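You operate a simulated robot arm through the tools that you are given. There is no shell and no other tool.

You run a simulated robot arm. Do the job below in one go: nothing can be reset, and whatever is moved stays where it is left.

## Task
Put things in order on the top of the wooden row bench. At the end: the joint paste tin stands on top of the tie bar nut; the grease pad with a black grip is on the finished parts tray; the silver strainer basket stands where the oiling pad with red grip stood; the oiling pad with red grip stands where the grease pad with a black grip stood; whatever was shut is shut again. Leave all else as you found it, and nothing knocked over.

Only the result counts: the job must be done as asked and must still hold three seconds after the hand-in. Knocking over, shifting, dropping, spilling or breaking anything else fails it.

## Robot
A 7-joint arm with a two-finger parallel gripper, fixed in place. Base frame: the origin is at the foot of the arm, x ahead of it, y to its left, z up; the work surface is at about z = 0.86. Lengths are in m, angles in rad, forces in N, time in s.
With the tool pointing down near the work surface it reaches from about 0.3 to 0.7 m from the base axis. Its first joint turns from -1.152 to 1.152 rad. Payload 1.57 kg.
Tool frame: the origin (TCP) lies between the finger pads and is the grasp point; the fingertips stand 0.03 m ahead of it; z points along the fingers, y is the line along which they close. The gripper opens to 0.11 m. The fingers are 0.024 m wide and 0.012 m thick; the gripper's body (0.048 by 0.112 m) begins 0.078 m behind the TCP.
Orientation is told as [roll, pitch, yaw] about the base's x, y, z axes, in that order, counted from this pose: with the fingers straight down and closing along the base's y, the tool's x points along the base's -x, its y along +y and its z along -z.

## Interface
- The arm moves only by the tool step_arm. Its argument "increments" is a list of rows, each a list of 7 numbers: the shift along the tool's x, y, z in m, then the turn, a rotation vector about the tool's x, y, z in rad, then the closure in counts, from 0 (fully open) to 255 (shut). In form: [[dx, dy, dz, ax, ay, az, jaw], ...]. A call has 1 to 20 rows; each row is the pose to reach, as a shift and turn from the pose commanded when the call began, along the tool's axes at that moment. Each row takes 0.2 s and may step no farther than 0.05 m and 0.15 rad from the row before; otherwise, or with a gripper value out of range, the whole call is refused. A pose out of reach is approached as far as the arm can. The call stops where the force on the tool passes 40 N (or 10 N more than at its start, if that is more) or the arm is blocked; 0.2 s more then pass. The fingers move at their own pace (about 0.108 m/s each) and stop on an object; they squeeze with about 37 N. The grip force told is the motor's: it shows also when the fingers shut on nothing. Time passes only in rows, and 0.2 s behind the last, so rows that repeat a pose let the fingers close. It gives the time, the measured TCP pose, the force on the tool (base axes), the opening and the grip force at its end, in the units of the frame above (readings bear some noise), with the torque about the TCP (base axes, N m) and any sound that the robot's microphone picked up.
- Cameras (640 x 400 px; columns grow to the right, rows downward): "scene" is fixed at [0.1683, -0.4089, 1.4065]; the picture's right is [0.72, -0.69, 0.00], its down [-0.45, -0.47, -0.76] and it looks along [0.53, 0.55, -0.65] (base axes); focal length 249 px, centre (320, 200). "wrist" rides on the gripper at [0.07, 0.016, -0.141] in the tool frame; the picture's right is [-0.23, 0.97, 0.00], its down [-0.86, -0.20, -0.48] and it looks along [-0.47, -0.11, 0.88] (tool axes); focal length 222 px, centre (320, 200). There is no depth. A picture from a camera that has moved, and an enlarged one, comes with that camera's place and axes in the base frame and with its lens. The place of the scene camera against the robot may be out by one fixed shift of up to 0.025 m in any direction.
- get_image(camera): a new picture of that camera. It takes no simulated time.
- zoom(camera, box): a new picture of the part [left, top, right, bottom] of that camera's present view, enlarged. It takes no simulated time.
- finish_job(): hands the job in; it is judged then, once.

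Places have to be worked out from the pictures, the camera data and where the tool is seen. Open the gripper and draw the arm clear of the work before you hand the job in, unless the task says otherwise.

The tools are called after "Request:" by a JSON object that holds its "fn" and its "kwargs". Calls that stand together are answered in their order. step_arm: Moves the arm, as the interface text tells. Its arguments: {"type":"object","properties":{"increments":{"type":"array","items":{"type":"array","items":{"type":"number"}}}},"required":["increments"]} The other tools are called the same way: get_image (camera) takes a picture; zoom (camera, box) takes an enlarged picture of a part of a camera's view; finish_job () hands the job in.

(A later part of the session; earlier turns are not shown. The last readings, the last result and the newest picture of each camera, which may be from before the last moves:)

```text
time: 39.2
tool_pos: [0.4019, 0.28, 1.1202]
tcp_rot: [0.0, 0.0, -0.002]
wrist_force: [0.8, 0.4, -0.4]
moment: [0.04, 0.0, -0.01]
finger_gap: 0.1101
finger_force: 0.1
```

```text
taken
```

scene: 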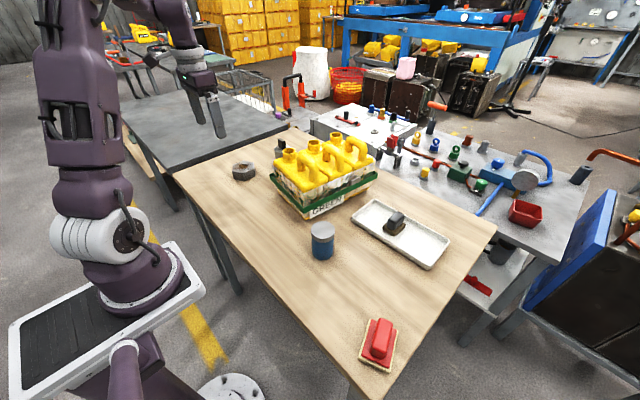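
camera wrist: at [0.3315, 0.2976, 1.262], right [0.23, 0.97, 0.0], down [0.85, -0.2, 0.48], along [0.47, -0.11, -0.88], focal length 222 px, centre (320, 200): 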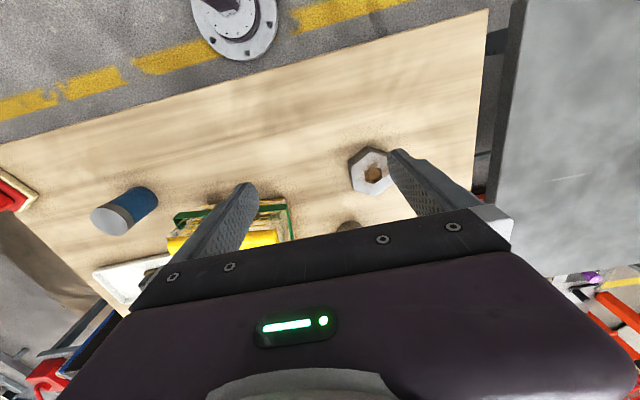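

The path is clear; the basket top is just peeking at wrist (350,225). I move forward to x≈0.56 at z≈1.08 to see it between the fingers.

Request:
{"fn": "step_arm", "kwargs": {"increments": [[-0.04, 0, 0.01, 0, 0, 0, 0], [-0.08, 0, 0.02, 0, 0, 0, 0], [-0.12, 0, 0.03, 0, 0, 0, 0], [-0.158, 0, 0.04, 0, 0, 0, 0], [-0.158, 0, 0.04, 0, 0, 0, 0]]}}

Request:
{"fn": "get_image", "kwargs": {"camera": "wrist"}}

Request:
{"fn": "zoom", "kwargs": {"camera": "wrist", "box": [220, 100, 420, 240]}}

```text
time: 40.4
tool_pos: [0.5606, 0.2794, 1.0811]
tcp_rot: [0.0, 0.001, -0.002]
wrist_force: [0.0, -0.1, -0.1]
moment: [-0.01, 0.01, 0.01]
finger_gap: 0.1099
finger_force: 0.0
```

```text
taken
camera wrist: at [0.4894, 0.2962, 1.2228], right [0.23, 0.97, 0.0], down [0.85, -0.2, 0.48], along [0.47, -0.11, -0.88], focal length 222 px, centre (320, 200)
```

wrist: 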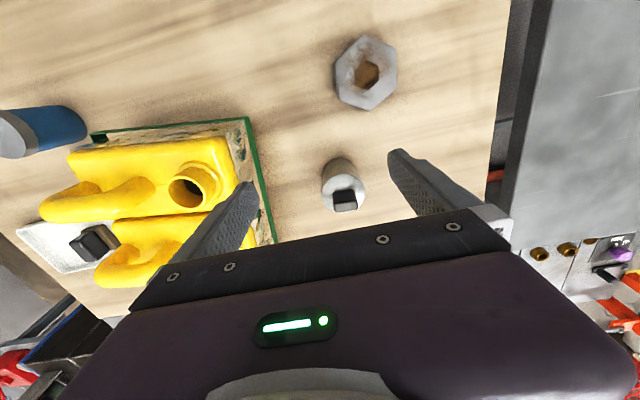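

```text
2.86 times, centred on (320, 170) of wrist
camera zoom: at [0.4894, 0.2962, 1.2228], right [0.23, 0.97, 0.0], down [0.85, -0.2, 0.48], along [0.47, -0.11, -0.88], focal length 635 px, centre (320, 286)
```

zoom: 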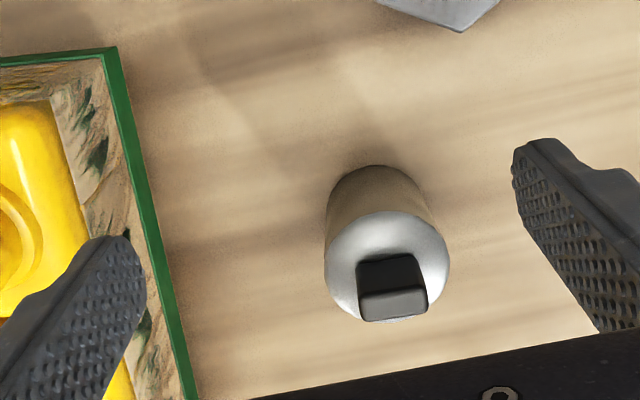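

The basket is a silver cylinder (~0.06 m diameter) with a black knob, near (0.64, 0.297), at the edge of reach. I take more pictures to fix its position and height.

Request:
{"fn": "zoom", "kwargs": {"camera": "scene", "box": [250, 120, 310, 180]}}

Request:
{"fn": "zoom", "kwargs": {"camera": "wrist", "box": [300, 140, 390, 220]}}

Request:
{"fn": "get_image", "kwargs": {"camera": "scene"}}

```text
6.67 times, centred on (280, 150) of scene
camera zoom: at [0.1683, -0.4089, 1.4065], right [0.72, -0.69, 0.0], down [-0.45, -0.47, -0.76], along [0.53, 0.55, -0.65], focal length 1658 px, centre (587, 533)
```

zoom: 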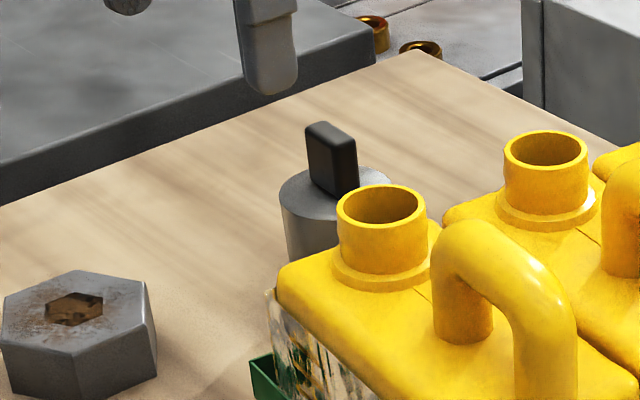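

```text
5.00 times, centred on (345, 180) of wrist
camera zoom: at [0.4894, 0.2962, 1.2228], right [0.23, 0.97, 0.0], down [0.85, -0.2, 0.48], along [0.47, -0.11, -0.88], focal length 1111 px, centre (195, 300)
```

zoom: 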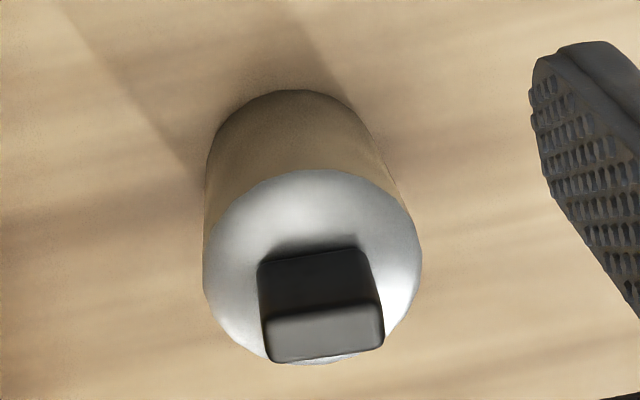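

```text
taken
```

scene: 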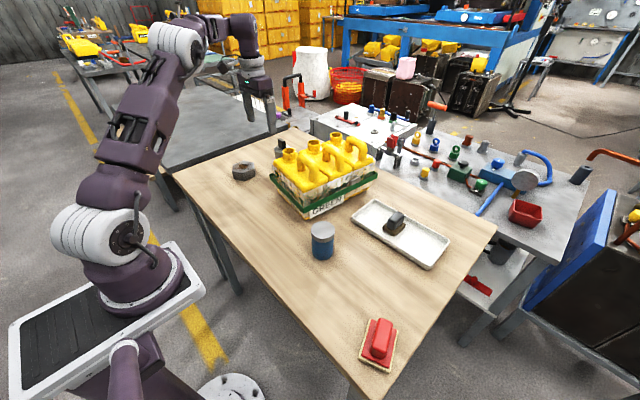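

I estimate the basket centre at (0.639, 0.296), body diameter ~0.062, body top z≈0.935, knob top z≈0.975; that is r≈0.704, so I tilt the tool 0.25 rad outward (fingers leaning to +x, closing along y) to reach it. I move to (0.62, 0.295, 1.06) with that tilt and look again.

Request:
{"fn": "step_arm", "kwargs": {"increments": [[-0.015, 0.004, 0.005, 0, -0.06, 0, 0], [-0.03, 0.008, 0.01, 0, -0.12, 0, 0], [-0.045, 0.012, 0.015, 0, -0.19, 0, 0], [-0.06, 0.016, 0.02, 0, -0.25, 0, 0], [-0.06, 0.016, 0.02, 0, -0.25, 0, 0]]}}

Request:
{"fn": "get_image", "kwargs": {"camera": "wrist"}}

Request:
{"fn": "zoom", "kwargs": {"camera": "wrist", "box": [270, 110, 370, 200]}}

```text
time: 41.6
tool_pos: [0.6185, 0.2952, 1.0615]
tcp_rot: [-0.002, -0.249, -0.002]
wrist_force: [-1.0, 0.4, 0.1]
moment: [-0.04, 0.0, 0.01]
finger_gap: 0.1101
finger_force: 0.0
```

```text
taken
camera wrist: at [0.5162, 0.3124, 1.1808], right [0.22, 0.97, 0.06], down [0.71, -0.2, 0.68], along [0.67, -0.11, -0.74], focal length 222 px, centre (320, 200)
```

wrist: 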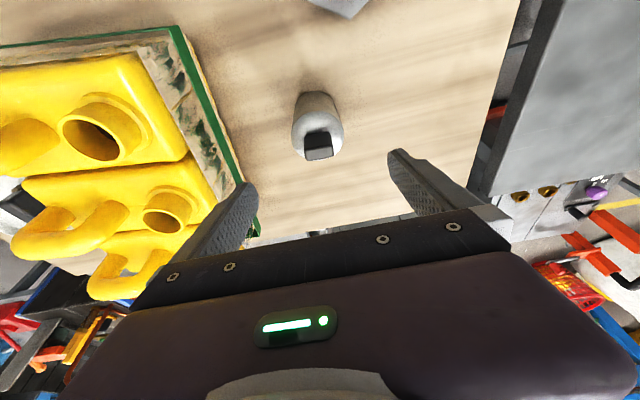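

```text
4.44 times, centred on (320, 155) of wrist
camera zoom: at [0.5162, 0.3124, 1.1808], right [0.22, 0.97, 0.06], down [0.71, -0.2, 0.68], along [0.67, -0.11, -0.74], focal length 987 px, centre (320, 400)
```

zoom: 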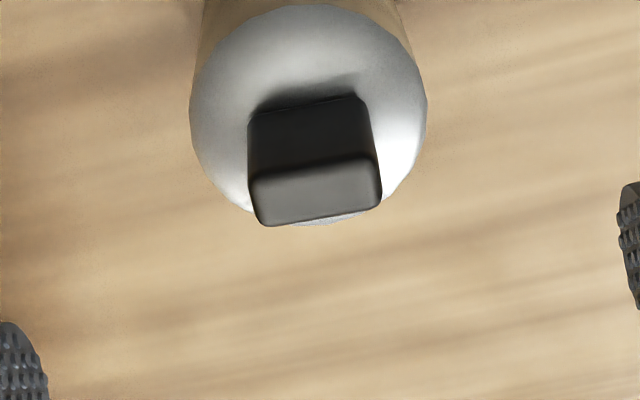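

Both views agree: basket centre (0.636, 0.295), body top z≈0.938, knob top z≈0.977. I move over it and descend to TCP z≈0.98 first to check that the fingers straddle it.

Request:
{"fn": "step_arm", "kwargs": {"increments": [[-0.0096, 0, 0.0334, 0, 0, 0, 0], [-0.0022, 0, 0.0625, 0, 0, 0, 0], [0.0027, 0, 0.0818, 0, 0, 0, 0], [0.0027, 0, 0.0818, 0, 0, 0, 0]]}}

Request:
{"fn": "get_image", "kwargs": {"camera": "wrist"}}

Request:
{"fn": "zoom", "kwargs": {"camera": "wrist", "box": [230, 110, 410, 230]}}

Request:
{"fn": "zoom", "kwargs": {"camera": "scene", "box": [210, 90, 330, 190]}}

```text
time: 42.6
tool_pos: [0.6359, 0.2949, 0.9809]
tcp_rot: [-0.001, -0.251, -0.001]
wrist_force: [0.0, 0.1, -0.6]
moment: [-0.01, -0.02, -0.03]
finger_gap: 0.1101
finger_force: 0.1
```

```text
taken
camera wrist: at [0.5333, 0.3124, 1.1002], right [0.22, 0.97, 0.06], down [0.71, -0.2, 0.68], along [0.67, -0.11, -0.74], focal length 222 px, centre (320, 200)
```

wrist: 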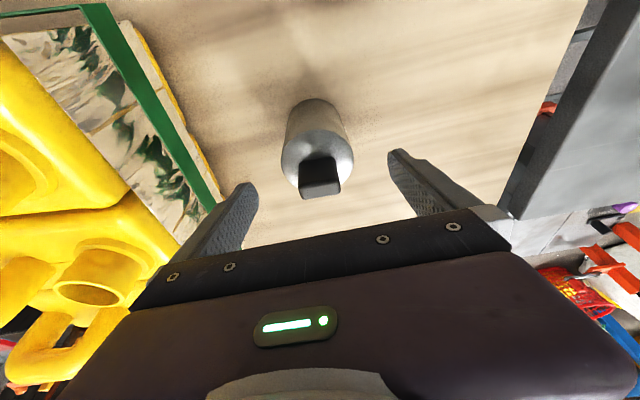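

```text
3.33 times, centred on (320, 170) of wrist
camera zoom: at [0.5333, 0.3124, 1.1002], right [0.22, 0.97, 0.06], down [0.71, -0.2, 0.68], along [0.67, -0.11, -0.74], focal length 740 px, centre (320, 300)
```

zoom: 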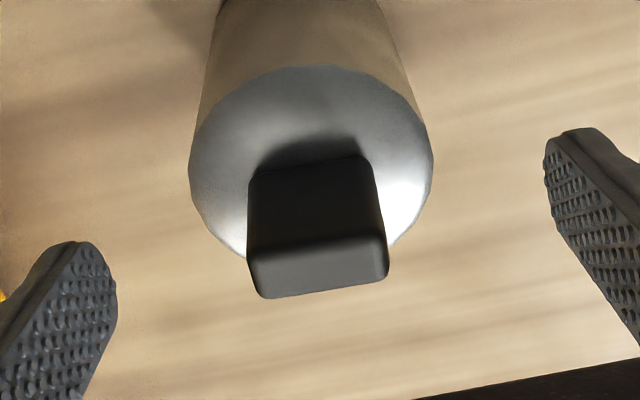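

```text
4.00 times, centred on (270, 140) of scene
camera zoom: at [0.1683, -0.4089, 1.4065], right [0.72, -0.69, 0.0], down [-0.45, -0.47, -0.76], along [0.53, 0.55, -0.65], focal length 995 px, centre (520, 440)
```

zoom: 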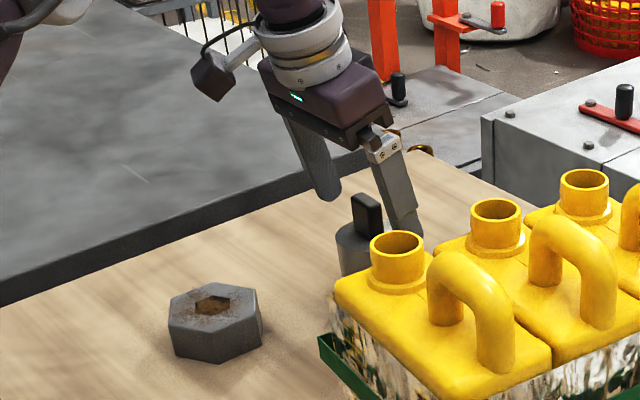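

The basket is centred (x 0.6366, y 0.2945, body top 0.938). I descend vertically to TCP z≈0.917 and close on the body.

Request:
{"fn": "step_arm", "kwargs": {"increments": [[0.0062, 0, 0.0242, 0, 0, 0, 0], [0.0111, 0, 0.0436, 0, 0, 0, 0], [0.0158, 0, 0.062, 0, 0, 0, 0], [0.0158, 0, 0.062, 0, 0, 0, 0], [0.0158, 0, 0.062, 0, 0, 0, 255], [0.0158, 0, 0.062, 0, 0, 0, 255], [0.0158, 0, 0.062, 0, 0, 0, 255], [0.0158, 0, 0.062, 0, 0, 0, 255]]}}

Request:
{"fn": "get_image", "kwargs": {"camera": "wrist"}}

Request:
{"fn": "zoom", "kwargs": {"camera": "scene", "box": [210, 90, 330, 190]}}

```text
time: 44.4
tool_pos: [0.6355, 0.2961, 0.9183]
tcp_rot: [0.001, -0.25, -0.002]
wrist_force: [1.0, 0.4, -0.5]
moment: [0.01, 0.01, 0.0]
finger_gap: 0.0626
finger_force: 37.5
```

```text
taken
camera wrist: at [0.5329, 0.313, 1.037], right [0.22, 0.97, 0.06], down [0.71, -0.2, 0.68], along [0.67, -0.11, -0.74], focal length 222 px, centre (320, 200)
```

wrist: 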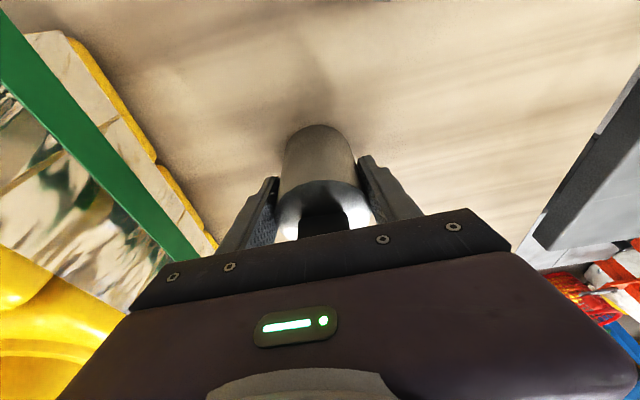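

```text
4.00 times, centred on (270, 140) of scene
camera zoom: at [0.1683, -0.4089, 1.4065], right [0.72, -0.69, 0.0], down [-0.45, -0.47, -0.76], along [0.53, 0.55, -0.65], focal length 995 px, centre (520, 440)
```

zoom: 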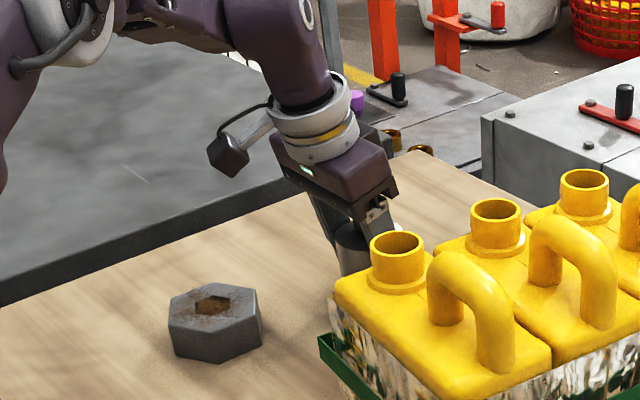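

The basket is held (gap 0.0626 m). I lift straight up 10 cm, retract along −x at y≈0.295 (clear of the crate), then shift to the red pad's former spot (0.402, 0.174), keeping the same tilt.

Request:
{"fn": "step_arm", "kwargs": {"increments": [[-0.0062, 0, -0.0242, 0, 0, 0, 255], [-0.0148, 0, -0.0581, 0, 0, 0, 255], [-0.0247, 0, -0.0969, 0, 0, 0, 255], [0.0141, 0, -0.1068, 0, 0, 0, 255], [0.0528, 0, -0.1167, 0, 0, 0, 255], [0.0916, 0, -0.1266, 0, 0, 0, 255], [0.1303, 0, -0.1365, 0, 0, 0, 255], [0.1691, 0, -0.1464, 0, 0, 0, 255], [0.202, 0, -0.1548, 0, 0, 0, 255], [0.202, -0.04, -0.1548, 0, 0, 0, 255], [0.202, -0.08, -0.1548, 0, 0, 0, 255], [0.202, -0.122, -0.1548, 0, 0, 0, 255], [0.202, -0.122, -0.1548, 0, 0, 0, 255]]}}

Request:
{"fn": "get_image", "kwargs": {"camera": "wrist"}}

Request:
{"fn": "zoom", "kwargs": {"camera": "scene", "box": [170, 100, 330, 240]}}

```text
time: 47.2
tool_pos: [0.4019, 0.1739, 1.0174]
tcp_rot: [-0.001, -0.251, -0.001]
wrist_force: [-0.5, 0.3, -1.0]
moment: [0.04, -0.01, 0.01]
finger_gap: 0.0629
finger_force: 37.3
```

```text
taken
camera wrist: at [0.2994, 0.1905, 1.1361], right [0.22, 0.97, 0.06], down [0.71, -0.2, 0.68], along [0.67, -0.11, -0.74], focal length 222 px, centre (320, 200)
```

wrist: 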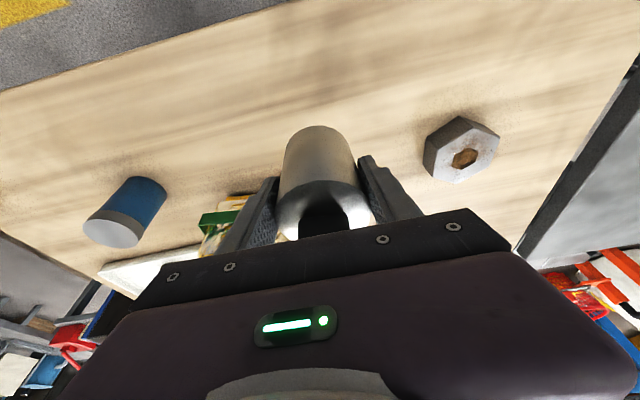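

```text
2.86 times, centred on (250, 170) of scene
camera zoom: at [0.1682, -0.4089, 1.4065], right [0.72, -0.69, 0.0], down [-0.45, -0.47, -0.76], along [0.53, 0.55, -0.65], focal length 710 px, centre (520, 286)
```

zoom: 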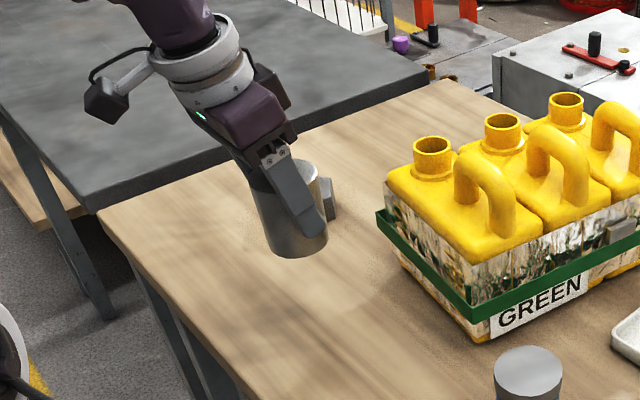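

The basket hangs upright above the red pad's former spot. I lower to just above the bench, then feel for contact (expected TCP z≈0.918).

Request:
{"fn": "step_arm", "kwargs": {"increments": [[0.0099, 0, 0.0388, 0, 0, 0, 255], [0.0178, 0, 0.0698, 0, 0, 0, 255], [0.0218, 0, 0.0853, 0, 0, 0, 255], [0.0233, 0, 0.0911, 0, 0, 0, 255], [0.0233, 0, 0.0911, 0, 0, 0, 255]]}}

Request:
{"fn": "zoom", "kwargs": {"camera": "scene", "box": [190, 130, 310, 240]}}

```text
time: 48.4
tool_pos: [0.4005, 0.1737, 0.9231]
tcp_rot: [-0.001, -0.25, 0.0]
wrist_force: [0.5, 0.3, -1.4]
moment: [-0.01, 0.0, 0.0]
finger_gap: 0.063
finger_force: 37.2
```

```text
3.64 times, centred on (250, 185) of scene
camera zoom: at [0.1683, -0.4089, 1.4065], right [0.72, -0.69, 0.0], down [-0.45, -0.47, -0.76], along [0.53, 0.55, -0.65], focal length 904 px, centre (574, 254)
```

zoom: 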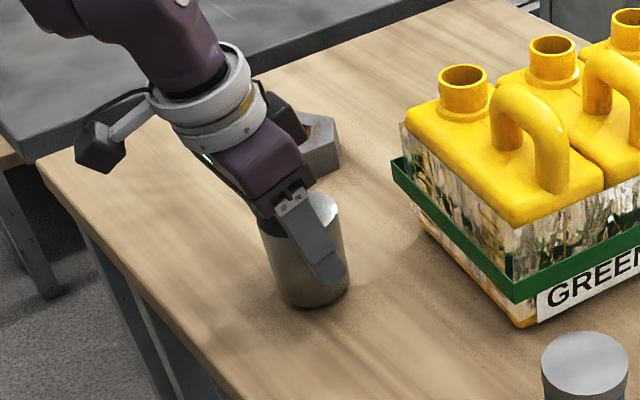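

It is just above the bench with no contact. I lower in 1 mm vertical steps.

Request:
{"fn": "step_arm", "kwargs": {"increments": [[0.0002, 0, 0.001, 0, 0, 0, 255], [0.0005, 0, 0.0019, 0, 0, 0, 255], [0.0007, 0, 0.0029, 0, 0, 0, 255], [0.001, 0, 0.0039, 0, 0, 0, 255]]}}

```text
time: 49.4
tool_pos: [0.4013, 0.1752, 0.9186]
tcp_rot: [-0.001, -0.249, 0.001]
wrist_force: [-0.3, 0.3, -0.3]
moment: [0.01, 0.01, 0.01]
finger_gap: 0.0628
finger_force: 36.9
```

No firm contact yet at z 0.9186 (weight just about unloading). Two more 1 mm steps.

Request:
{"fn": "step_arm", "kwargs": {"increments": [[0.0002, 0, 0.001, 0, 0, 0, 255], [0.0005, 0, 0.0019, 0, 0, 0, 255]]}}

```text
time: 50.0
tool_pos: [0.4018, 0.1734, 0.9177]
tcp_rot: [0.0, -0.249, -0.002]
wrist_force: [-0.2, -1.4, 6.7]
moment: [-0.01, 0.03, 0.08]
finger_gap: 0.0626
finger_force: 37.2
```

Contact at z≈0.9177 (Fz≈7 N). I open the fingers, wait, and rise vertically.

Request:
{"fn": "step_arm", "kwargs": {"increments": [[0, 0, 0, 0, 0, 0, 200], [0, 0, 0, 0, 0, 0, 100], [0, 0, 0, 0, 0, 0, 0], [0, 0, 0, 0, 0, 0, 0], [0, 0, 0, 0, 0, 0, 0], [-0.0049, 0, -0.0194, 0, 0, 0, 0], [-0.0148, 0, -0.0581, 0, 0, 0, 0], [-0.0247, 0, -0.0969, 0, 0, 0, 0], [-0.0346, 0, -0.1357, 0, 0, 0, 0], [-0.0445, 0, -0.1744, 0, 0, 0, 0]]}}

Request:
{"fn": "get_image", "kwargs": {"camera": "wrist"}}

Request:
{"fn": "get_image", "kwargs": {"camera": "scene"}}

Request:
{"fn": "zoom", "kwargs": {"camera": "scene", "box": [190, 130, 310, 240]}}

```text
time: 52.2
tool_pos: [0.4019, 0.1743, 1.098]
tcp_rot: [0.0, -0.249, -0.002]
wrist_force: [-1.1, 0.1, -0.2]
moment: [0.01, 0.01, 0.0]
finger_gap: 0.1102
finger_force: 0.1
```

```text
taken
camera wrist: at [0.2985, 0.191, 1.2164], right [0.22, 0.97, 0.06], down [0.71, -0.2, 0.68], along [0.67, -0.11, -0.74], focal length 222 px, centre (320, 200)
```

wrist: 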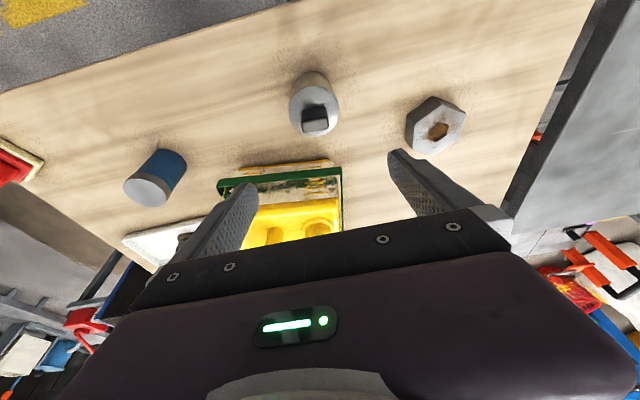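

```text
taken
```

scene: 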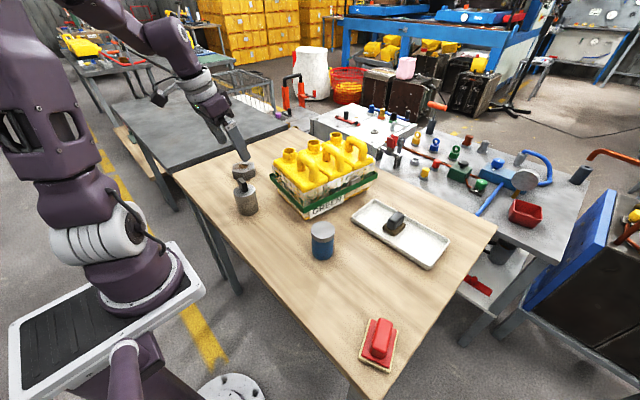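

```text
3.64 times, centred on (250, 185) of scene
camera zoom: at [0.1682, -0.4089, 1.4065], right [0.72, -0.69, 0.0], down [-0.45, -0.47, -0.76], along [0.53, 0.55, -0.65], focal length 904 px, centre (574, 254)
```

zoom: 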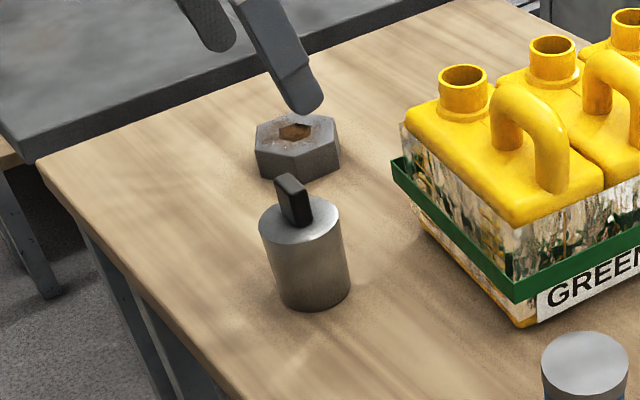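

The basket stands upright on the red pad's old place. Now I straighten the tool and move over the nut to measure its top precisely.

Request:
{"fn": "step_arm", "kwargs": {"increments": [[-0.0152, 0.035, 0.0035, 0, 0.05, 0, 0], [-0.0304, 0.07, 0.007, 0, 0.1, 0, 0], [-0.0457, 0.106, 0.0104, 0, 0.15, 0, 0], [-0.0609, 0.141, 0.0139, 0, 0.2, 0, 0], [-0.0761, 0.176, 0.0174, 0, 0.25, 0, 0], [-0.0761, 0.176, 0.0174, 0, 0.25, 0, 0]]}}

Request:
{"fn": "get_image", "kwargs": {"camera": "wrist"}}

Request:
{"fn": "zoom", "kwargs": {"camera": "wrist", "box": [270, 90, 390, 190]}}

```text
time: 53.6
tool_pos: [0.4802, 0.35, 1.0993]
tcp_rot: [0.001, -0.001, -0.001]
wrist_force: [-0.5, -0.2, -0.3]
moment: [0.01, 0.0, 0.02]
finger_gap: 0.1098
finger_force: 0.1
```

```text
taken
camera wrist: at [0.41, 0.3666, 1.2404], right [0.23, 0.97, 0.0], down [0.86, -0.2, 0.48], along [0.46, -0.11, -0.88], focal length 222 px, centre (320, 200)
```

wrist: 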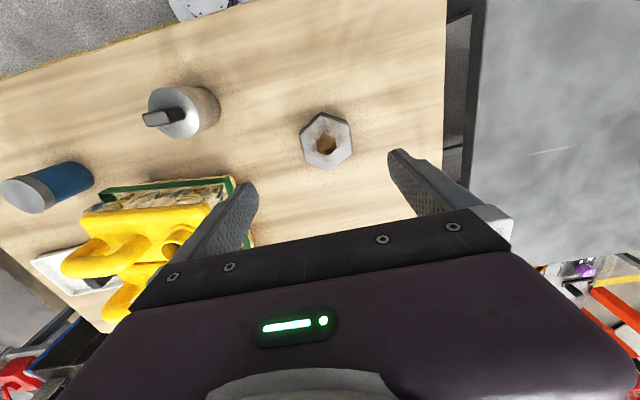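

```text
4.00 times, centred on (330, 140) of wrist
camera zoom: at [0.41, 0.3666, 1.2404], right [0.23, 0.97, 0.0], down [0.86, -0.2, 0.48], along [0.46, -0.11, -0.88], focal length 888 px, centre (280, 440)
```

zoom: 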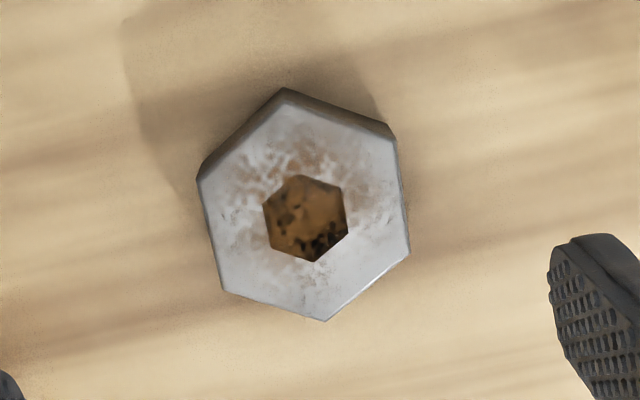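

The nut's top face centre works out at (0.498, 0.356), top z≈0.897, about 0.087 m across corners. Now I go back around the crate to the tin near (0.46, −0.10).

Request:
{"fn": "step_arm", "kwargs": {"increments": [[0.04, -0.03, -0.01, 0, 0, 0, 0], [0.08, -0.06, -0.02, 0, 0, 0, 0], [0.08, -0.105, -0.02, 0, 0, 0, 0], [0.08, -0.15, -0.02, 0, 0, 0, 0], [0.08, -0.195, -0.02, 0, 0, 0, 0], [0.08, -0.24, -0.02, 0, 0, 0, 0], [0.08, -0.285, -0.02, 0, 0, 0, 0], [0.08, -0.33, -0.02, 0, 0, 0, 0], [0.08, -0.375, -0.02, 0, 0, 0, 0], [0.08, -0.42, -0.02, 0, 0, 0, 0], [0.07, -0.45, -0.02, 0, 0, 0, 0], [0.04, -0.455, -0.02, 0, 0, 0, 0], [0.02, -0.455, -0.01, 0, 0, 0, 0], [0.02, -0.455, 0, 0, 0, 0, 0]]}}

Request:
{"fn": "get_image", "kwargs": {"camera": "wrist"}}

Request:
{"fn": "zoom", "kwargs": {"camera": "wrist", "box": [260, 100, 380, 200]}}

Request:
{"fn": "zoom", "kwargs": {"camera": "scene", "box": [270, 200, 370, 280]}}

```text
refused: row 1 steps farther than a row can; nothing moved
```

```text
taken
camera wrist: at [0.41, 0.3666, 1.2404], right [0.23, 0.97, 0.0], down [0.86, -0.2, 0.48], along [0.46, -0.11, -0.88], focal length 222 px, centre (320, 200)
```

wrist: 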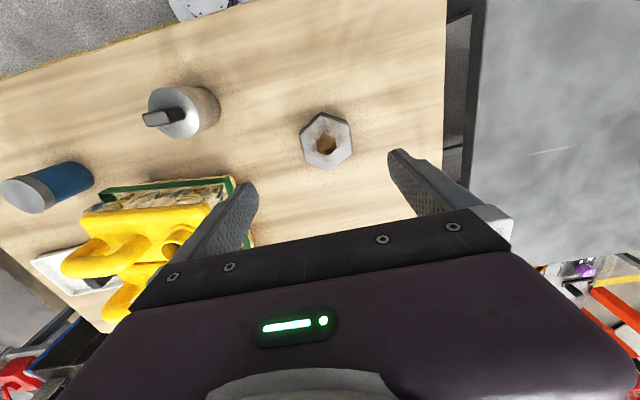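

```text
4.00 times, centred on (320, 150) of wrist
camera zoom: at [0.41, 0.3666, 1.2404], right [0.23, 0.97, 0.0], down [0.86, -0.2, 0.48], along [0.46, -0.11, -0.88], focal length 888 px, centre (320, 400)
```

zoom: 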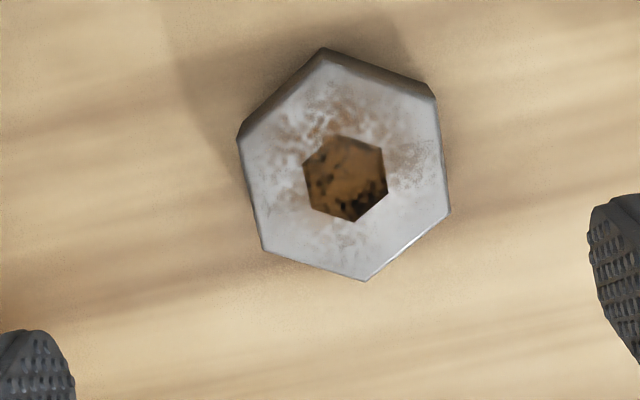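

```text
5.00 times, centred on (320, 240) of scene
camera zoom: at [0.1683, -0.4089, 1.4065], right [0.72, -0.69, 0.0], down [-0.45, -0.47, -0.76], along [0.53, 0.55, -0.65], focal length 1243 px, centre (320, 0)
```

zoom: 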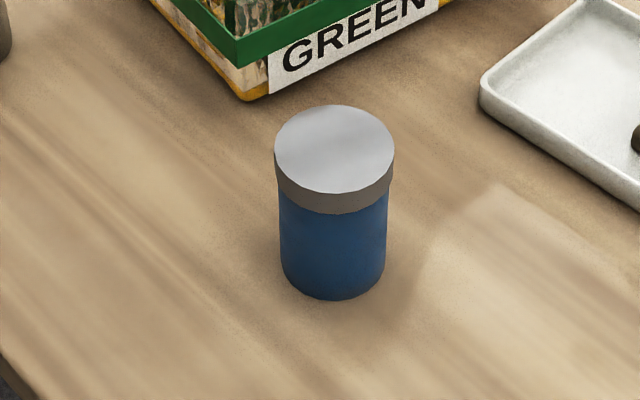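

The first row was slightly too long; nothing moved. I repeat the path with shorter steps.

Request:
{"fn": "step_arm", "kwargs": {"increments": [[0.035, -0.02, -0.01, 0, 0, 0, 0], [0.07, -0.04, -0.02, 0, 0, 0, 0], [0.08, -0.08, -0.02, 0, 0, 0, 0], [0.08, -0.125, -0.02, 0, 0, 0, 0], [0.08, -0.17, -0.02, 0, 0, 0, 0], [0.08, -0.215, -0.02, 0, 0, 0, 0], [0.08, -0.26, -0.02, 0, 0, 0, 0], [0.08, -0.305, -0.02, 0, 0, 0, 0], [0.08, -0.35, -0.02, 0, 0, 0, 0], [0.08, -0.395, -0.02, 0, 0, 0, 0], [0.08, -0.44, -0.02, 0, 0, 0, 0], [0.05, -0.455, -0.02, 0, 0, 0, 0], [0.03, -0.455, -0.01, 0, 0, 0, 0], [0.02, -0.455, 0, 0, 0, 0, 0]]}}

Request:
{"fn": "get_image", "kwargs": {"camera": "wrist"}}

Request:
{"fn": "zoom", "kwargs": {"camera": "wrist", "box": [260, 100, 380, 200]}}

```text
time: 56.6
tool_pos: [0.4587, -0.1057, 1.0998]
tcp_rot: [-0.001, -0.001, -0.002]
wrist_force: [0.1, -0.1, -1.1]
moment: [-0.01, 0.0, -0.02]
finger_gap: 0.1099
finger_force: 0.1
```

```text
taken
camera wrist: at [0.3895, -0.0885, 1.24], right [0.23, 0.97, 0.0], down [0.85, -0.2, 0.48], along [0.47, -0.11, -0.88], focal length 222 px, centre (320, 200)
```

wrist: 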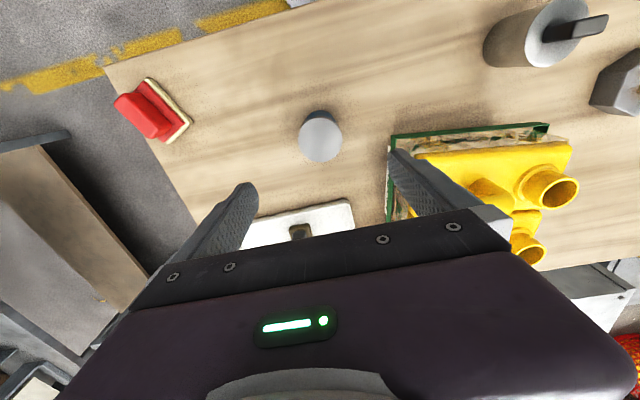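

```text
4.00 times, centred on (320, 150) of wrist
camera zoom: at [0.3895, -0.0885, 1.24], right [0.23, 0.97, 0.0], down [0.85, -0.2, 0.48], along [0.47, -0.11, -0.88], focal length 888 px, centre (320, 400)
```

zoom: 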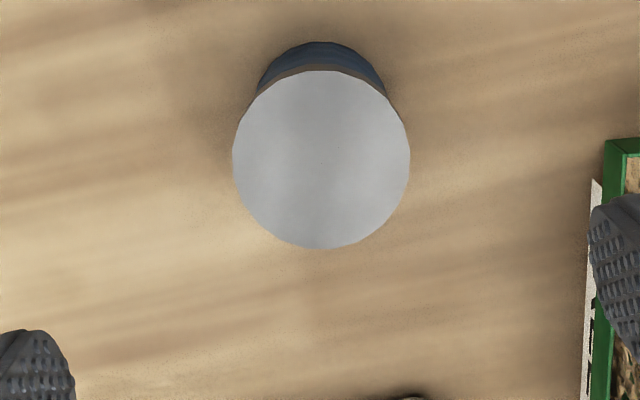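

The tin's lid centre is within 1 mm of the tool axis (0.458, −0.106), lid diameter ~0.059, top z≈0.948. I descend to z≈0.99 with the fingers at ~0.09 m to keep clear of the crate corner, and verify.

Request:
{"fn": "step_arm", "kwargs": {"increments": [[0.001, 0, 0.04, 0, 0, 0, 45], [0.001, 0, 0.08, 0, 0, 0, 45], [0.001, 0, 0.11, 0, 0, 0, 45], [0.001, 0, 0.11, 0, 0, 0, 45]]}}

Request:
{"fn": "get_image", "kwargs": {"camera": "wrist"}}

Request:
{"fn": "zoom", "kwargs": {"camera": "wrist", "box": [230, 100, 410, 220]}}

Request:
{"fn": "zoom", "kwargs": {"camera": "scene", "box": [260, 170, 380, 270]}}

```text
time: 57.6
tool_pos: [0.4576, -0.1061, 0.9884]
tcp_rot: [0.0, 0.0, -0.003]
wrist_force: [0.0, -0.2, -0.8]
moment: [0.01, -0.02, -0.01]
finger_gap: 0.0905
finger_force: 0.0
```

```text
taken
camera wrist: at [0.3876, -0.0877, 1.1296], right [0.23, 0.97, 0.0], down [0.85, -0.2, 0.48], along [0.47, -0.11, -0.88], focal length 222 px, centre (320, 200)
```

wrist: 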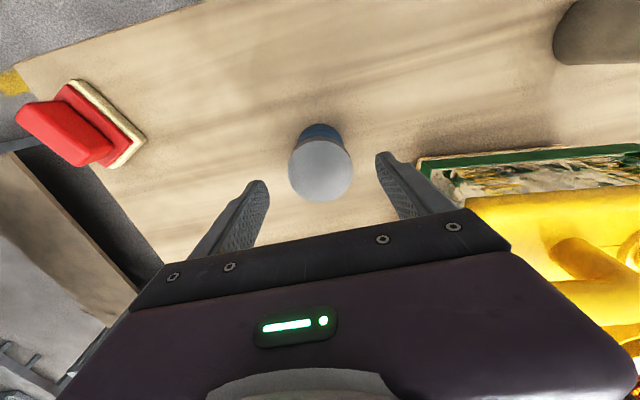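

```text
3.33 times, centred on (320, 160) of wrist
camera zoom: at [0.3876, -0.0877, 1.1296], right [0.23, 0.97, 0.0], down [0.85, -0.2, 0.48], along [0.47, -0.11, -0.88], focal length 740 px, centre (320, 333)
```

zoom: 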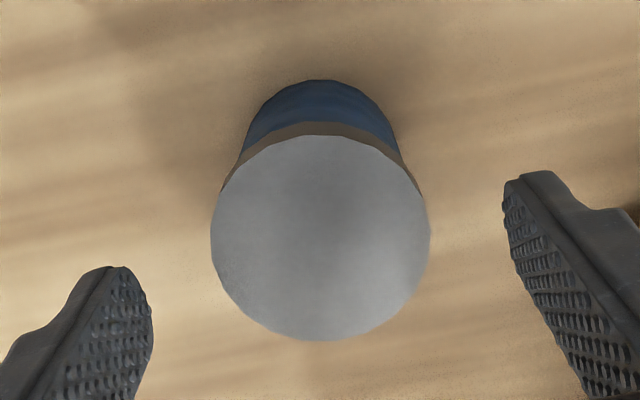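

```text
4.00 times, centred on (320, 220) of scene
camera zoom: at [0.1683, -0.4089, 1.4065], right [0.72, -0.69, 0.0], down [-0.45, -0.47, -0.76], along [0.53, 0.55, -0.65], focal length 995 px, centre (320, 120)
```

zoom: 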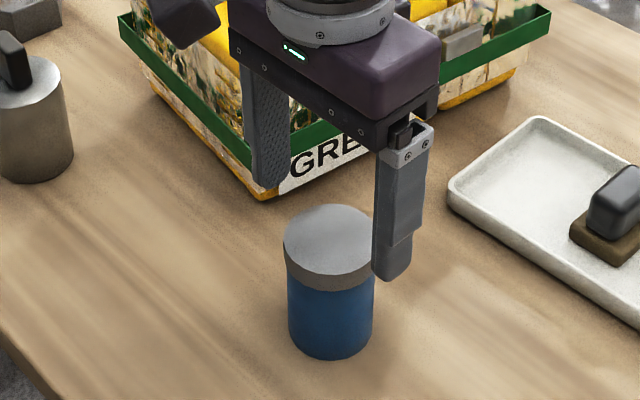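

Centred well (lid top z≈0.945). I descend to TCP z≈0.922 and close on the tin.

Request:
{"fn": "step_arm", "kwargs": {"increments": [[0, -0.0005, 0.03, 0, 0, 0, 45], [0, -0.0005, 0.055, 0, 0, 0, 45], [0, -0.0005, 0.066, 0, 0, 0, 45], [0, -0.0005, 0.066, 0, 0, 0, 45], [0, -0.0005, 0.066, 0, 0, 0, 255], [0, -0.0005, 0.066, 0, 0, 0, 255], [0, -0.0005, 0.066, 0, 0, 0, 255], [0, -0.0005, 0.066, 0, 0, 0, 255]]}}

Request:
{"fn": "zoom", "kwargs": {"camera": "wrist", "box": [220, 90, 420, 240]}}

Request:
{"fn": "zoom", "kwargs": {"camera": "scene", "box": [260, 170, 380, 270]}}

```text
time: 59.4
tool_pos: [0.4582, -0.1044, 0.9232]
tcp_rot: [0.0, -0.001, -0.001]
wrist_force: [-0.3, 1.2, 0.8]
moment: [0.01, -0.02, 0.01]
finger_gap: 0.0551
finger_force: 37.0
```

```text
2.67 times, centred on (320, 165) of wrist
camera zoom: at [0.3879, -0.0881, 1.0637], right [0.23, 0.97, 0.0], down [0.85, -0.2, 0.48], along [0.47, -0.11, -0.88], focal length 592 px, centre (320, 293)
```

zoom: 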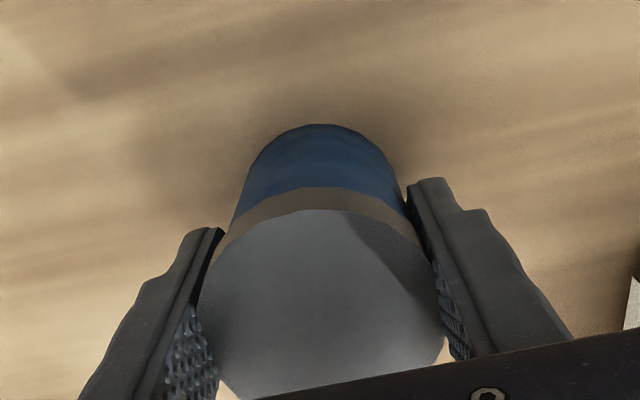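

```text
4.00 times, centred on (320, 220) of scene
camera zoom: at [0.1683, -0.4089, 1.4065], right [0.72, -0.69, 0.0], down [-0.45, -0.47, -0.76], along [0.53, 0.55, -0.65], focal length 995 px, centre (320, 120)
```

zoom: 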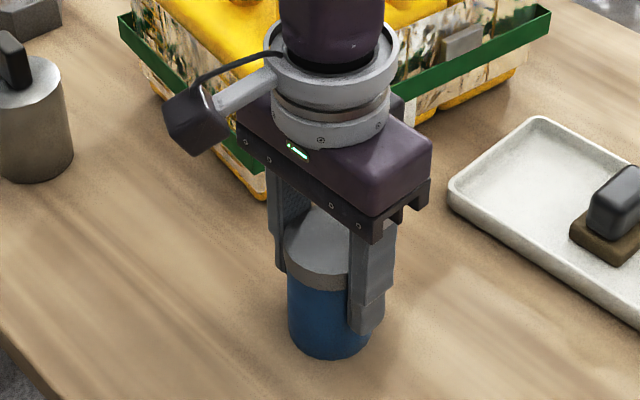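

The gap reads 0.0551 m with 37 N. I lift just 1.5 cm and check that the lid and body come up together.

Request:
{"fn": "step_arm", "kwargs": {"increments": [[0, 0, -0.005, 0, 0, 0, 255], [0, 0, -0.01, 0, 0, 0, 255], [0, 0, -0.015, 0, 0, 0, 255], [0, 0, -0.015, 0, 0, 0, 255]]}}

Request:
{"fn": "zoom", "kwargs": {"camera": "wrist", "box": [220, 90, 420, 240]}}

Request:
{"fn": "zoom", "kwargs": {"camera": "scene", "box": [260, 170, 380, 270]}}

```text
time: 60.4
tool_pos: [0.4586, -0.1056, 0.9384]
tcp_rot: [0.001, -0.001, -0.002]
wrist_force: [-0.4, -0.8, -0.7]
moment: [0.02, -0.01, -0.02]
finger_gap: 0.055
finger_force: 37.3
```

```text
2.67 times, centred on (320, 165) of wrist
camera zoom: at [0.388, -0.0884, 1.0791], right [0.23, 0.97, 0.0], down [0.85, -0.2, 0.48], along [0.47, -0.11, -0.88], focal length 592 px, centre (320, 293)
```

zoom: 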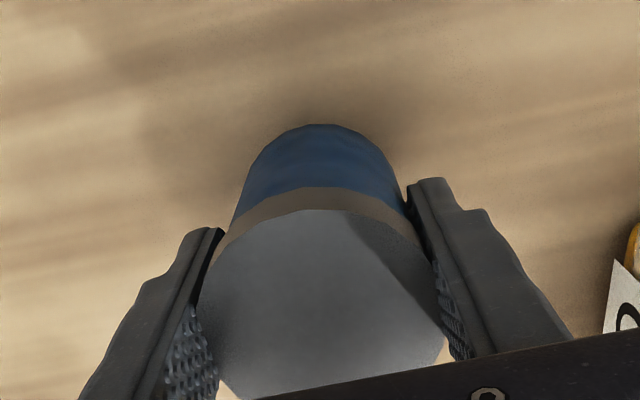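

```text
4.00 times, centred on (320, 220) of scene
camera zoom: at [0.1683, -0.4089, 1.4065], right [0.72, -0.69, 0.0], down [-0.45, -0.47, -0.76], along [0.53, 0.55, -0.65], focal length 995 px, centre (320, 120)
```

zoom: 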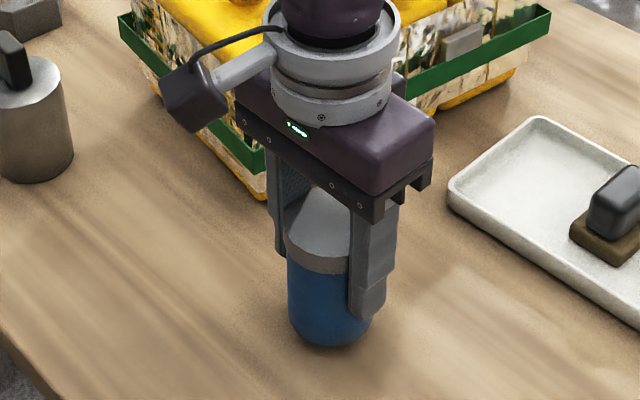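

Lid and body rise together, so the tin is one piece in the grip. I lift to z≈1.10 and carry it around the front of the crate to above the nut (0.499, 0.356).

Request:
{"fn": "step_arm", "kwargs": {"increments": [[0, 0, -0.04, 0, 0, 0, 255], [0, 0, -0.08, 0, 0, 0, 255], [0, 0, -0.12, 0, 0, 0, 255], [0, 0, -0.16, 0, 0, 0, 255], [0.03, 0, -0.16, 0, 0, 0, 255], [0.058, 0.02, -0.16, 0, 0, 0, 255], [0.058, 0.065, -0.16, 0, 0, 0, 255], [0.058, 0.11, -0.16, 0, 0, 0, 255], [0.058, 0.155, -0.16, 0, 0, 0, 255], [0.058, 0.2, -0.16, 0, 0, 0, 255], [0.058, 0.245, -0.16, 0, 0, 0, 255], [0.058, 0.29, -0.16, 0, 0, 0, 255], [0.058, 0.335, -0.16, 0, 0, 0, 255], [0.058, 0.38, -0.16, 0, 0, 0, 255], [0.058, 0.42, -0.16, 0, 0, 0, 255], [0.02, 0.445, -0.16, 0, 0, 0, 255], [-0.02, 0.4612, -0.16, 0, 0, 0, 255], [-0.0404, 0.4612, -0.16, 0, 0, 0, 255], [-0.0404, 0.4612, -0.16, 0, 0, 0, 255]]}}

Request:
{"fn": "get_image", "kwargs": {"camera": "wrist"}}

Request:
{"fn": "zoom", "kwargs": {"camera": "scene", "box": [190, 90, 310, 210]}}

```text
time: 64.4
tool_pos: [0.4991, 0.3566, 1.0984]
tcp_rot: [0.0, 0.0, 0.0]
wrist_force: [0.1, -0.2, -1.0]
moment: [0.02, -0.02, -0.04]
finger_gap: 0.055
finger_force: 36.5
```

```text
taken
camera wrist: at [0.4293, 0.3738, 1.2394], right [0.23, 0.97, 0.0], down [0.86, -0.2, 0.48], along [0.47, -0.11, -0.88], focal length 222 px, centre (320, 200)
```

wrist: 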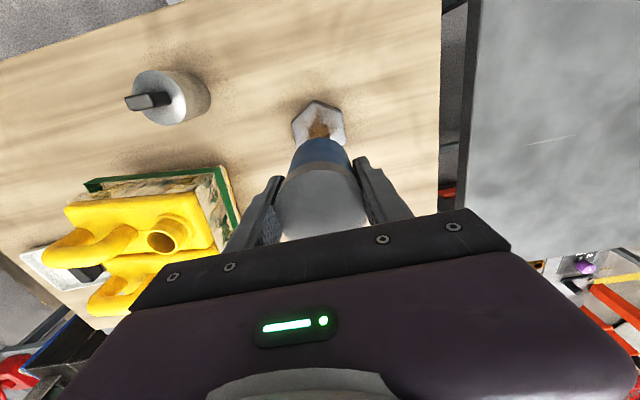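

```text
3.33 times, centred on (250, 150) of scene
camera zoom: at [0.1683, -0.4089, 1.4065], right [0.72, -0.69, 0.0], down [-0.45, -0.47, -0.76], along [0.53, 0.55, -0.65], focal length 829 px, centre (553, 367)
```

zoom: 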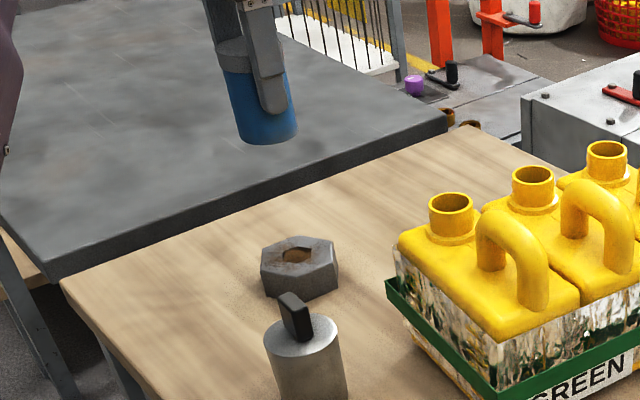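

The tin is above the nut. I lower to z≈0.985 (tin bottom ~2.5 cm above the nut top) and check alignment from both cameras.

Request:
{"fn": "step_arm", "kwargs": {"increments": [[0, 0, 0.04, 0, 0, 0, 255], [0, 0, 0.08, 0, 0, 0, 255], [0, 0, 0.105, 0, 0, 0, 255], [0, 0, 0.113, 0, 0, 0, 255], [0, 0, 0.113, 0, 0, 0, 255]]}}

Request:
{"fn": "zoom", "kwargs": {"camera": "wrist", "box": [240, 70, 400, 190]}}

Request:
{"fn": "zoom", "kwargs": {"camera": "scene", "box": [200, 110, 290, 200]}}

```text
time: 65.6
tool_pos: [0.4978, 0.3562, 0.9855]
tcp_rot: [0.0, -0.001, -0.003]
wrist_force: [1.2, 0.0, -0.7]
moment: [-0.02, 0.0, -0.01]
finger_gap: 0.0549
finger_force: 37.0
```

```text
3.33 times, centred on (320, 130) of wrist
camera zoom: at [0.4288, 0.3729, 1.1261], right [0.23, 0.97, 0.0], down [0.85, -0.2, 0.48], along [0.47, -0.11, -0.88], focal length 740 px, centre (320, 433)
```

zoom: 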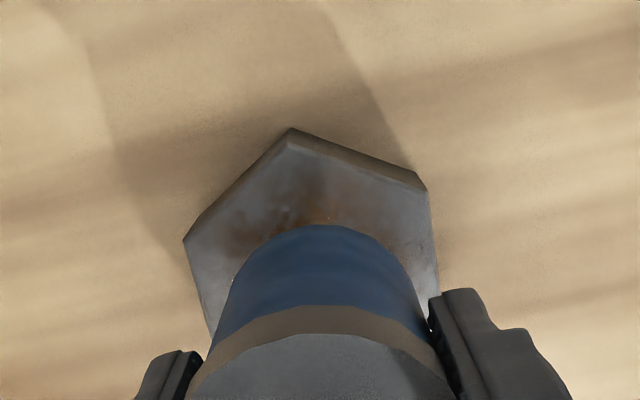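

```text
4.44 times, centred on (245, 155) of scene
camera zoom: at [0.1683, -0.4089, 1.4065], right [0.72, -0.69, 0.0], down [-0.45, -0.47, -0.76], along [0.53, 0.55, -0.65], focal length 1105 px, centre (653, 400)
```

zoom: 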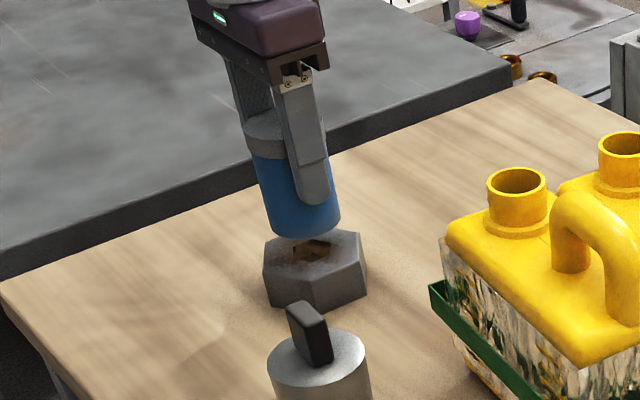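

The nut corners come out symmetric about the tool axis, so the tin is centred over the nut. I lower to z≈0.966, then feel for contact.

Request:
{"fn": "step_arm", "kwargs": {"increments": [[0, 0, 0.006, 0, 0, 0, 255], [0, 0, 0.012, 0, 0, 0, 255], [0, 0, 0.017, 0, 0, 0, 255], [0, 0, 0.019, 0, 0, 0, 255]]}}

Request:
{"fn": "zoom", "kwargs": {"camera": "scene", "box": [200, 110, 290, 200]}}

```text
time: 66.6
tool_pos: [0.5004, 0.3552, 0.967]
tcp_rot: [-0.001, 0.0, -0.001]
wrist_force: [0.5, 0.3, -0.9]
moment: [0.0, -0.03, 0.01]
finger_gap: 0.0549
finger_force: 36.9
```

```text
4.44 times, centred on (245, 155) of scene
camera zoom: at [0.1683, -0.4089, 1.4065], right [0.72, -0.69, 0.0], down [-0.45, -0.47, -0.76], along [0.53, 0.55, -0.65], focal length 1105 px, centre (653, 400)
```

zoom: 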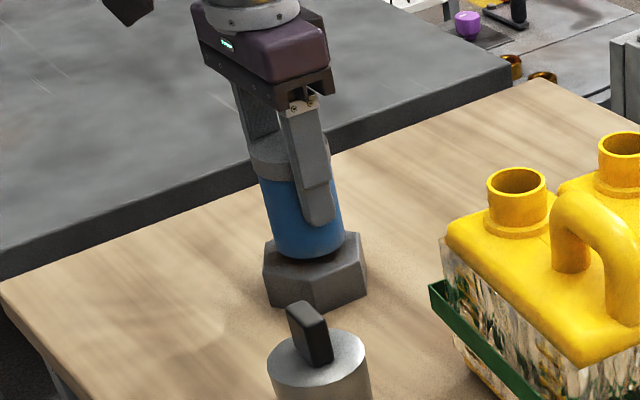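

Close above the nut, no contact yet. I continue in 1 mm steps.

Request:
{"fn": "step_arm", "kwargs": {"increments": [[0, 0, 0.001, 0, 0, 0, 255], [0, 0, 0.002, 0, 0, 0, 255], [0, 0, 0.003, 0, 0, 0, 255]]}}

```text
time: 67.4
tool_pos: [0.5, 0.3552, 0.9638]
tcp_rot: [-0.001, -0.001, -0.001]
wrist_force: [0.1, 0.3, -1.2]
moment: [-0.04, -0.01, 0.0]
finger_gap: 0.0549
finger_force: 36.8
```

Still free at z 0.9638. Two more 1 mm steps.

Request:
{"fn": "step_arm", "kwargs": {"increments": [[0, 0, 0.001, 0, 0, 0, 255], [0, 0, 0.002, 0, 0, 0, 255]]}}

```text
time: 68.0
tool_pos: [0.4995, 0.3556, 0.9615]
tcp_rot: [-0.001, 0.0, -0.001]
wrist_force: [-0.6, -0.2, -0.7]
moment: [0.0, 0.0, -0.01]
finger_gap: 0.0547
finger_force: 37.0
```

No contact at 0.9615 yet. Continuing by 1 mm steps.

Request:
{"fn": "step_arm", "kwargs": {"increments": [[0, 0, 0.001, 0, 0, 0, 255], [0, 0, 0.002, 0, 0, 0, 255]]}}

```text
time: 68.6
tool_pos: [0.4999, 0.3566, 0.9591]
tcp_rot: [0.0, 0.001, 0.0]
wrist_force: [-0.3, 0.0, -0.9]
moment: [-0.04, 0.02, 0.0]
finger_gap: 0.0547
finger_force: 36.8
```

Still free at 0.9591. I check the gap visually and take another two 1 mm steps.

Request:
{"fn": "step_arm", "kwargs": {"increments": [[0, 0, 0.001, 0, 0, 0, 255], [0, 0, 0.002, 0, 0, 0, 255]]}}

Request:
{"fn": "zoom", "kwargs": {"camera": "scene", "box": [220, 140, 270, 185]}}

```text
time: 69.2
tool_pos: [0.4992, 0.3555, 0.9575]
tcp_rot: [0.001, 0.0, -0.002]
wrist_force: [-0.3, -0.5, 2.0]
moment: [0.0, -0.02, 0.01]
finger_gap: 0.0549
finger_force: 37.0
```

```text
8.89 times, centred on (245, 162) of scene
camera zoom: at [0.1682, -0.4089, 1.4065], right [0.72, -0.69, 0.0], down [-0.45, -0.47, -0.76], along [0.53, 0.55, -0.65], focal length 2211 px, centre (987, 533)
```

zoom: 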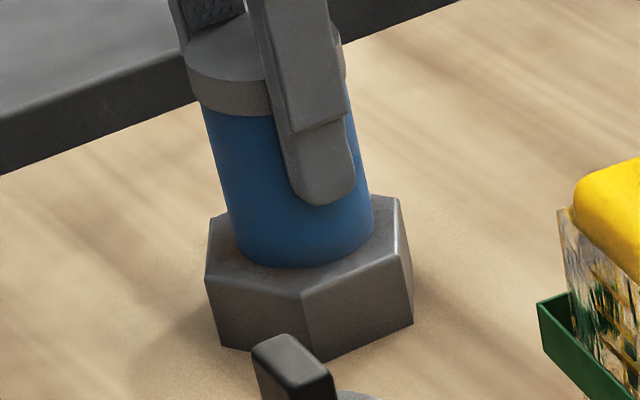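

Force turned from −0.9 to +2 N, so the tin is just touching the nut. One half-millimetre more to seat it.

Request:
{"fn": "step_arm", "kwargs": {"increments": [[0, 0, 0.0007, 0, 0, 0, 255]]}}

```text
time: 69.6
tool_pos: [0.4999, 0.3565, 0.9572]
tcp_rot: [0.0, -0.001, 0.0]
wrist_force: [-2.7, -1.7, 11.7]
moment: [-0.16, 0.08, 0.06]
finger_gap: 0.0547
finger_force: 37.0
```

Seated with ~12 N. I open the fingers gently, wait, then rise straight up.

Request:
{"fn": "step_arm", "kwargs": {"increments": [[0, 0, 0, 0, 0, 0, 200], [0, 0, 0, 0, 0, 0, 110], [0, 0, 0, 0, 0, 0, 40], [0, 0, 0, 0, 0, 0, 40], [0, 0, 0, 0, 0, 0, 40], [0, 0, -0.02, 0, 0, 0, 40], [0, 0, -0.05, 0, 0, 0, 40], [0, 0, -0.09, 0, 0, 0, 40], [0, 0, -0.13, 0, 0, 0, 40], [0, 0, -0.16, 0, 0, 0, 40], [0, 0, -0.16, 0, 0, 0, 40]]}}

Request:
{"fn": "get_image", "kwargs": {"camera": "wrist"}}

Request:
{"fn": "zoom", "kwargs": {"camera": "scene", "box": [200, 110, 290, 220]}}

```text
time: 72.0
tool_pos: [0.4988, 0.3567, 1.1174]
tcp_rot: [0.001, 0.0, -0.002]
wrist_force: [0.1, 0.0, -0.2]
moment: [-0.02, 0.02, 0.03]
finger_gap: 0.0928
finger_force: 0.1
```

```text
taken
camera wrist: at [0.429, 0.3734, 1.2586], right [0.23, 0.97, 0.0], down [0.85, -0.2, 0.48], along [0.47, -0.11, -0.88], focal length 222 px, centre (320, 200)
```

wrist: 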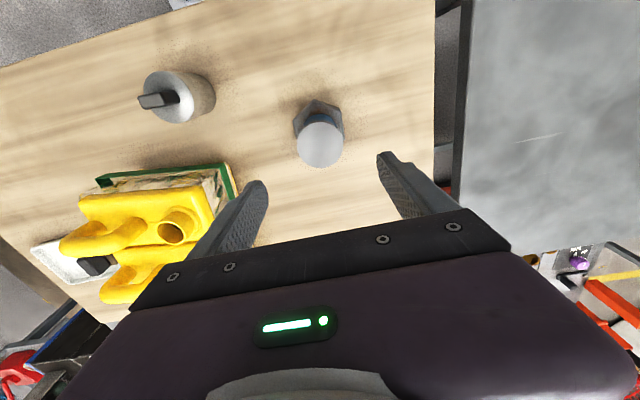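

```text
3.64 times, centred on (245, 165) of scene
camera zoom: at [0.1682, -0.4089, 1.4065], right [0.72, -0.69, 0.0], down [-0.45, -0.47, -0.76], along [0.53, 0.55, -0.65], focal length 904 px, centre (593, 327)
```

zoom: 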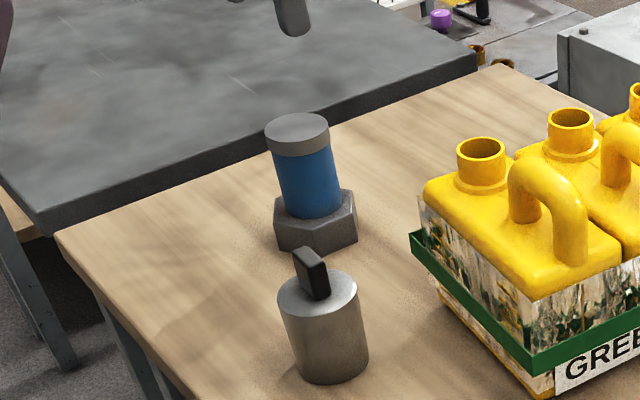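

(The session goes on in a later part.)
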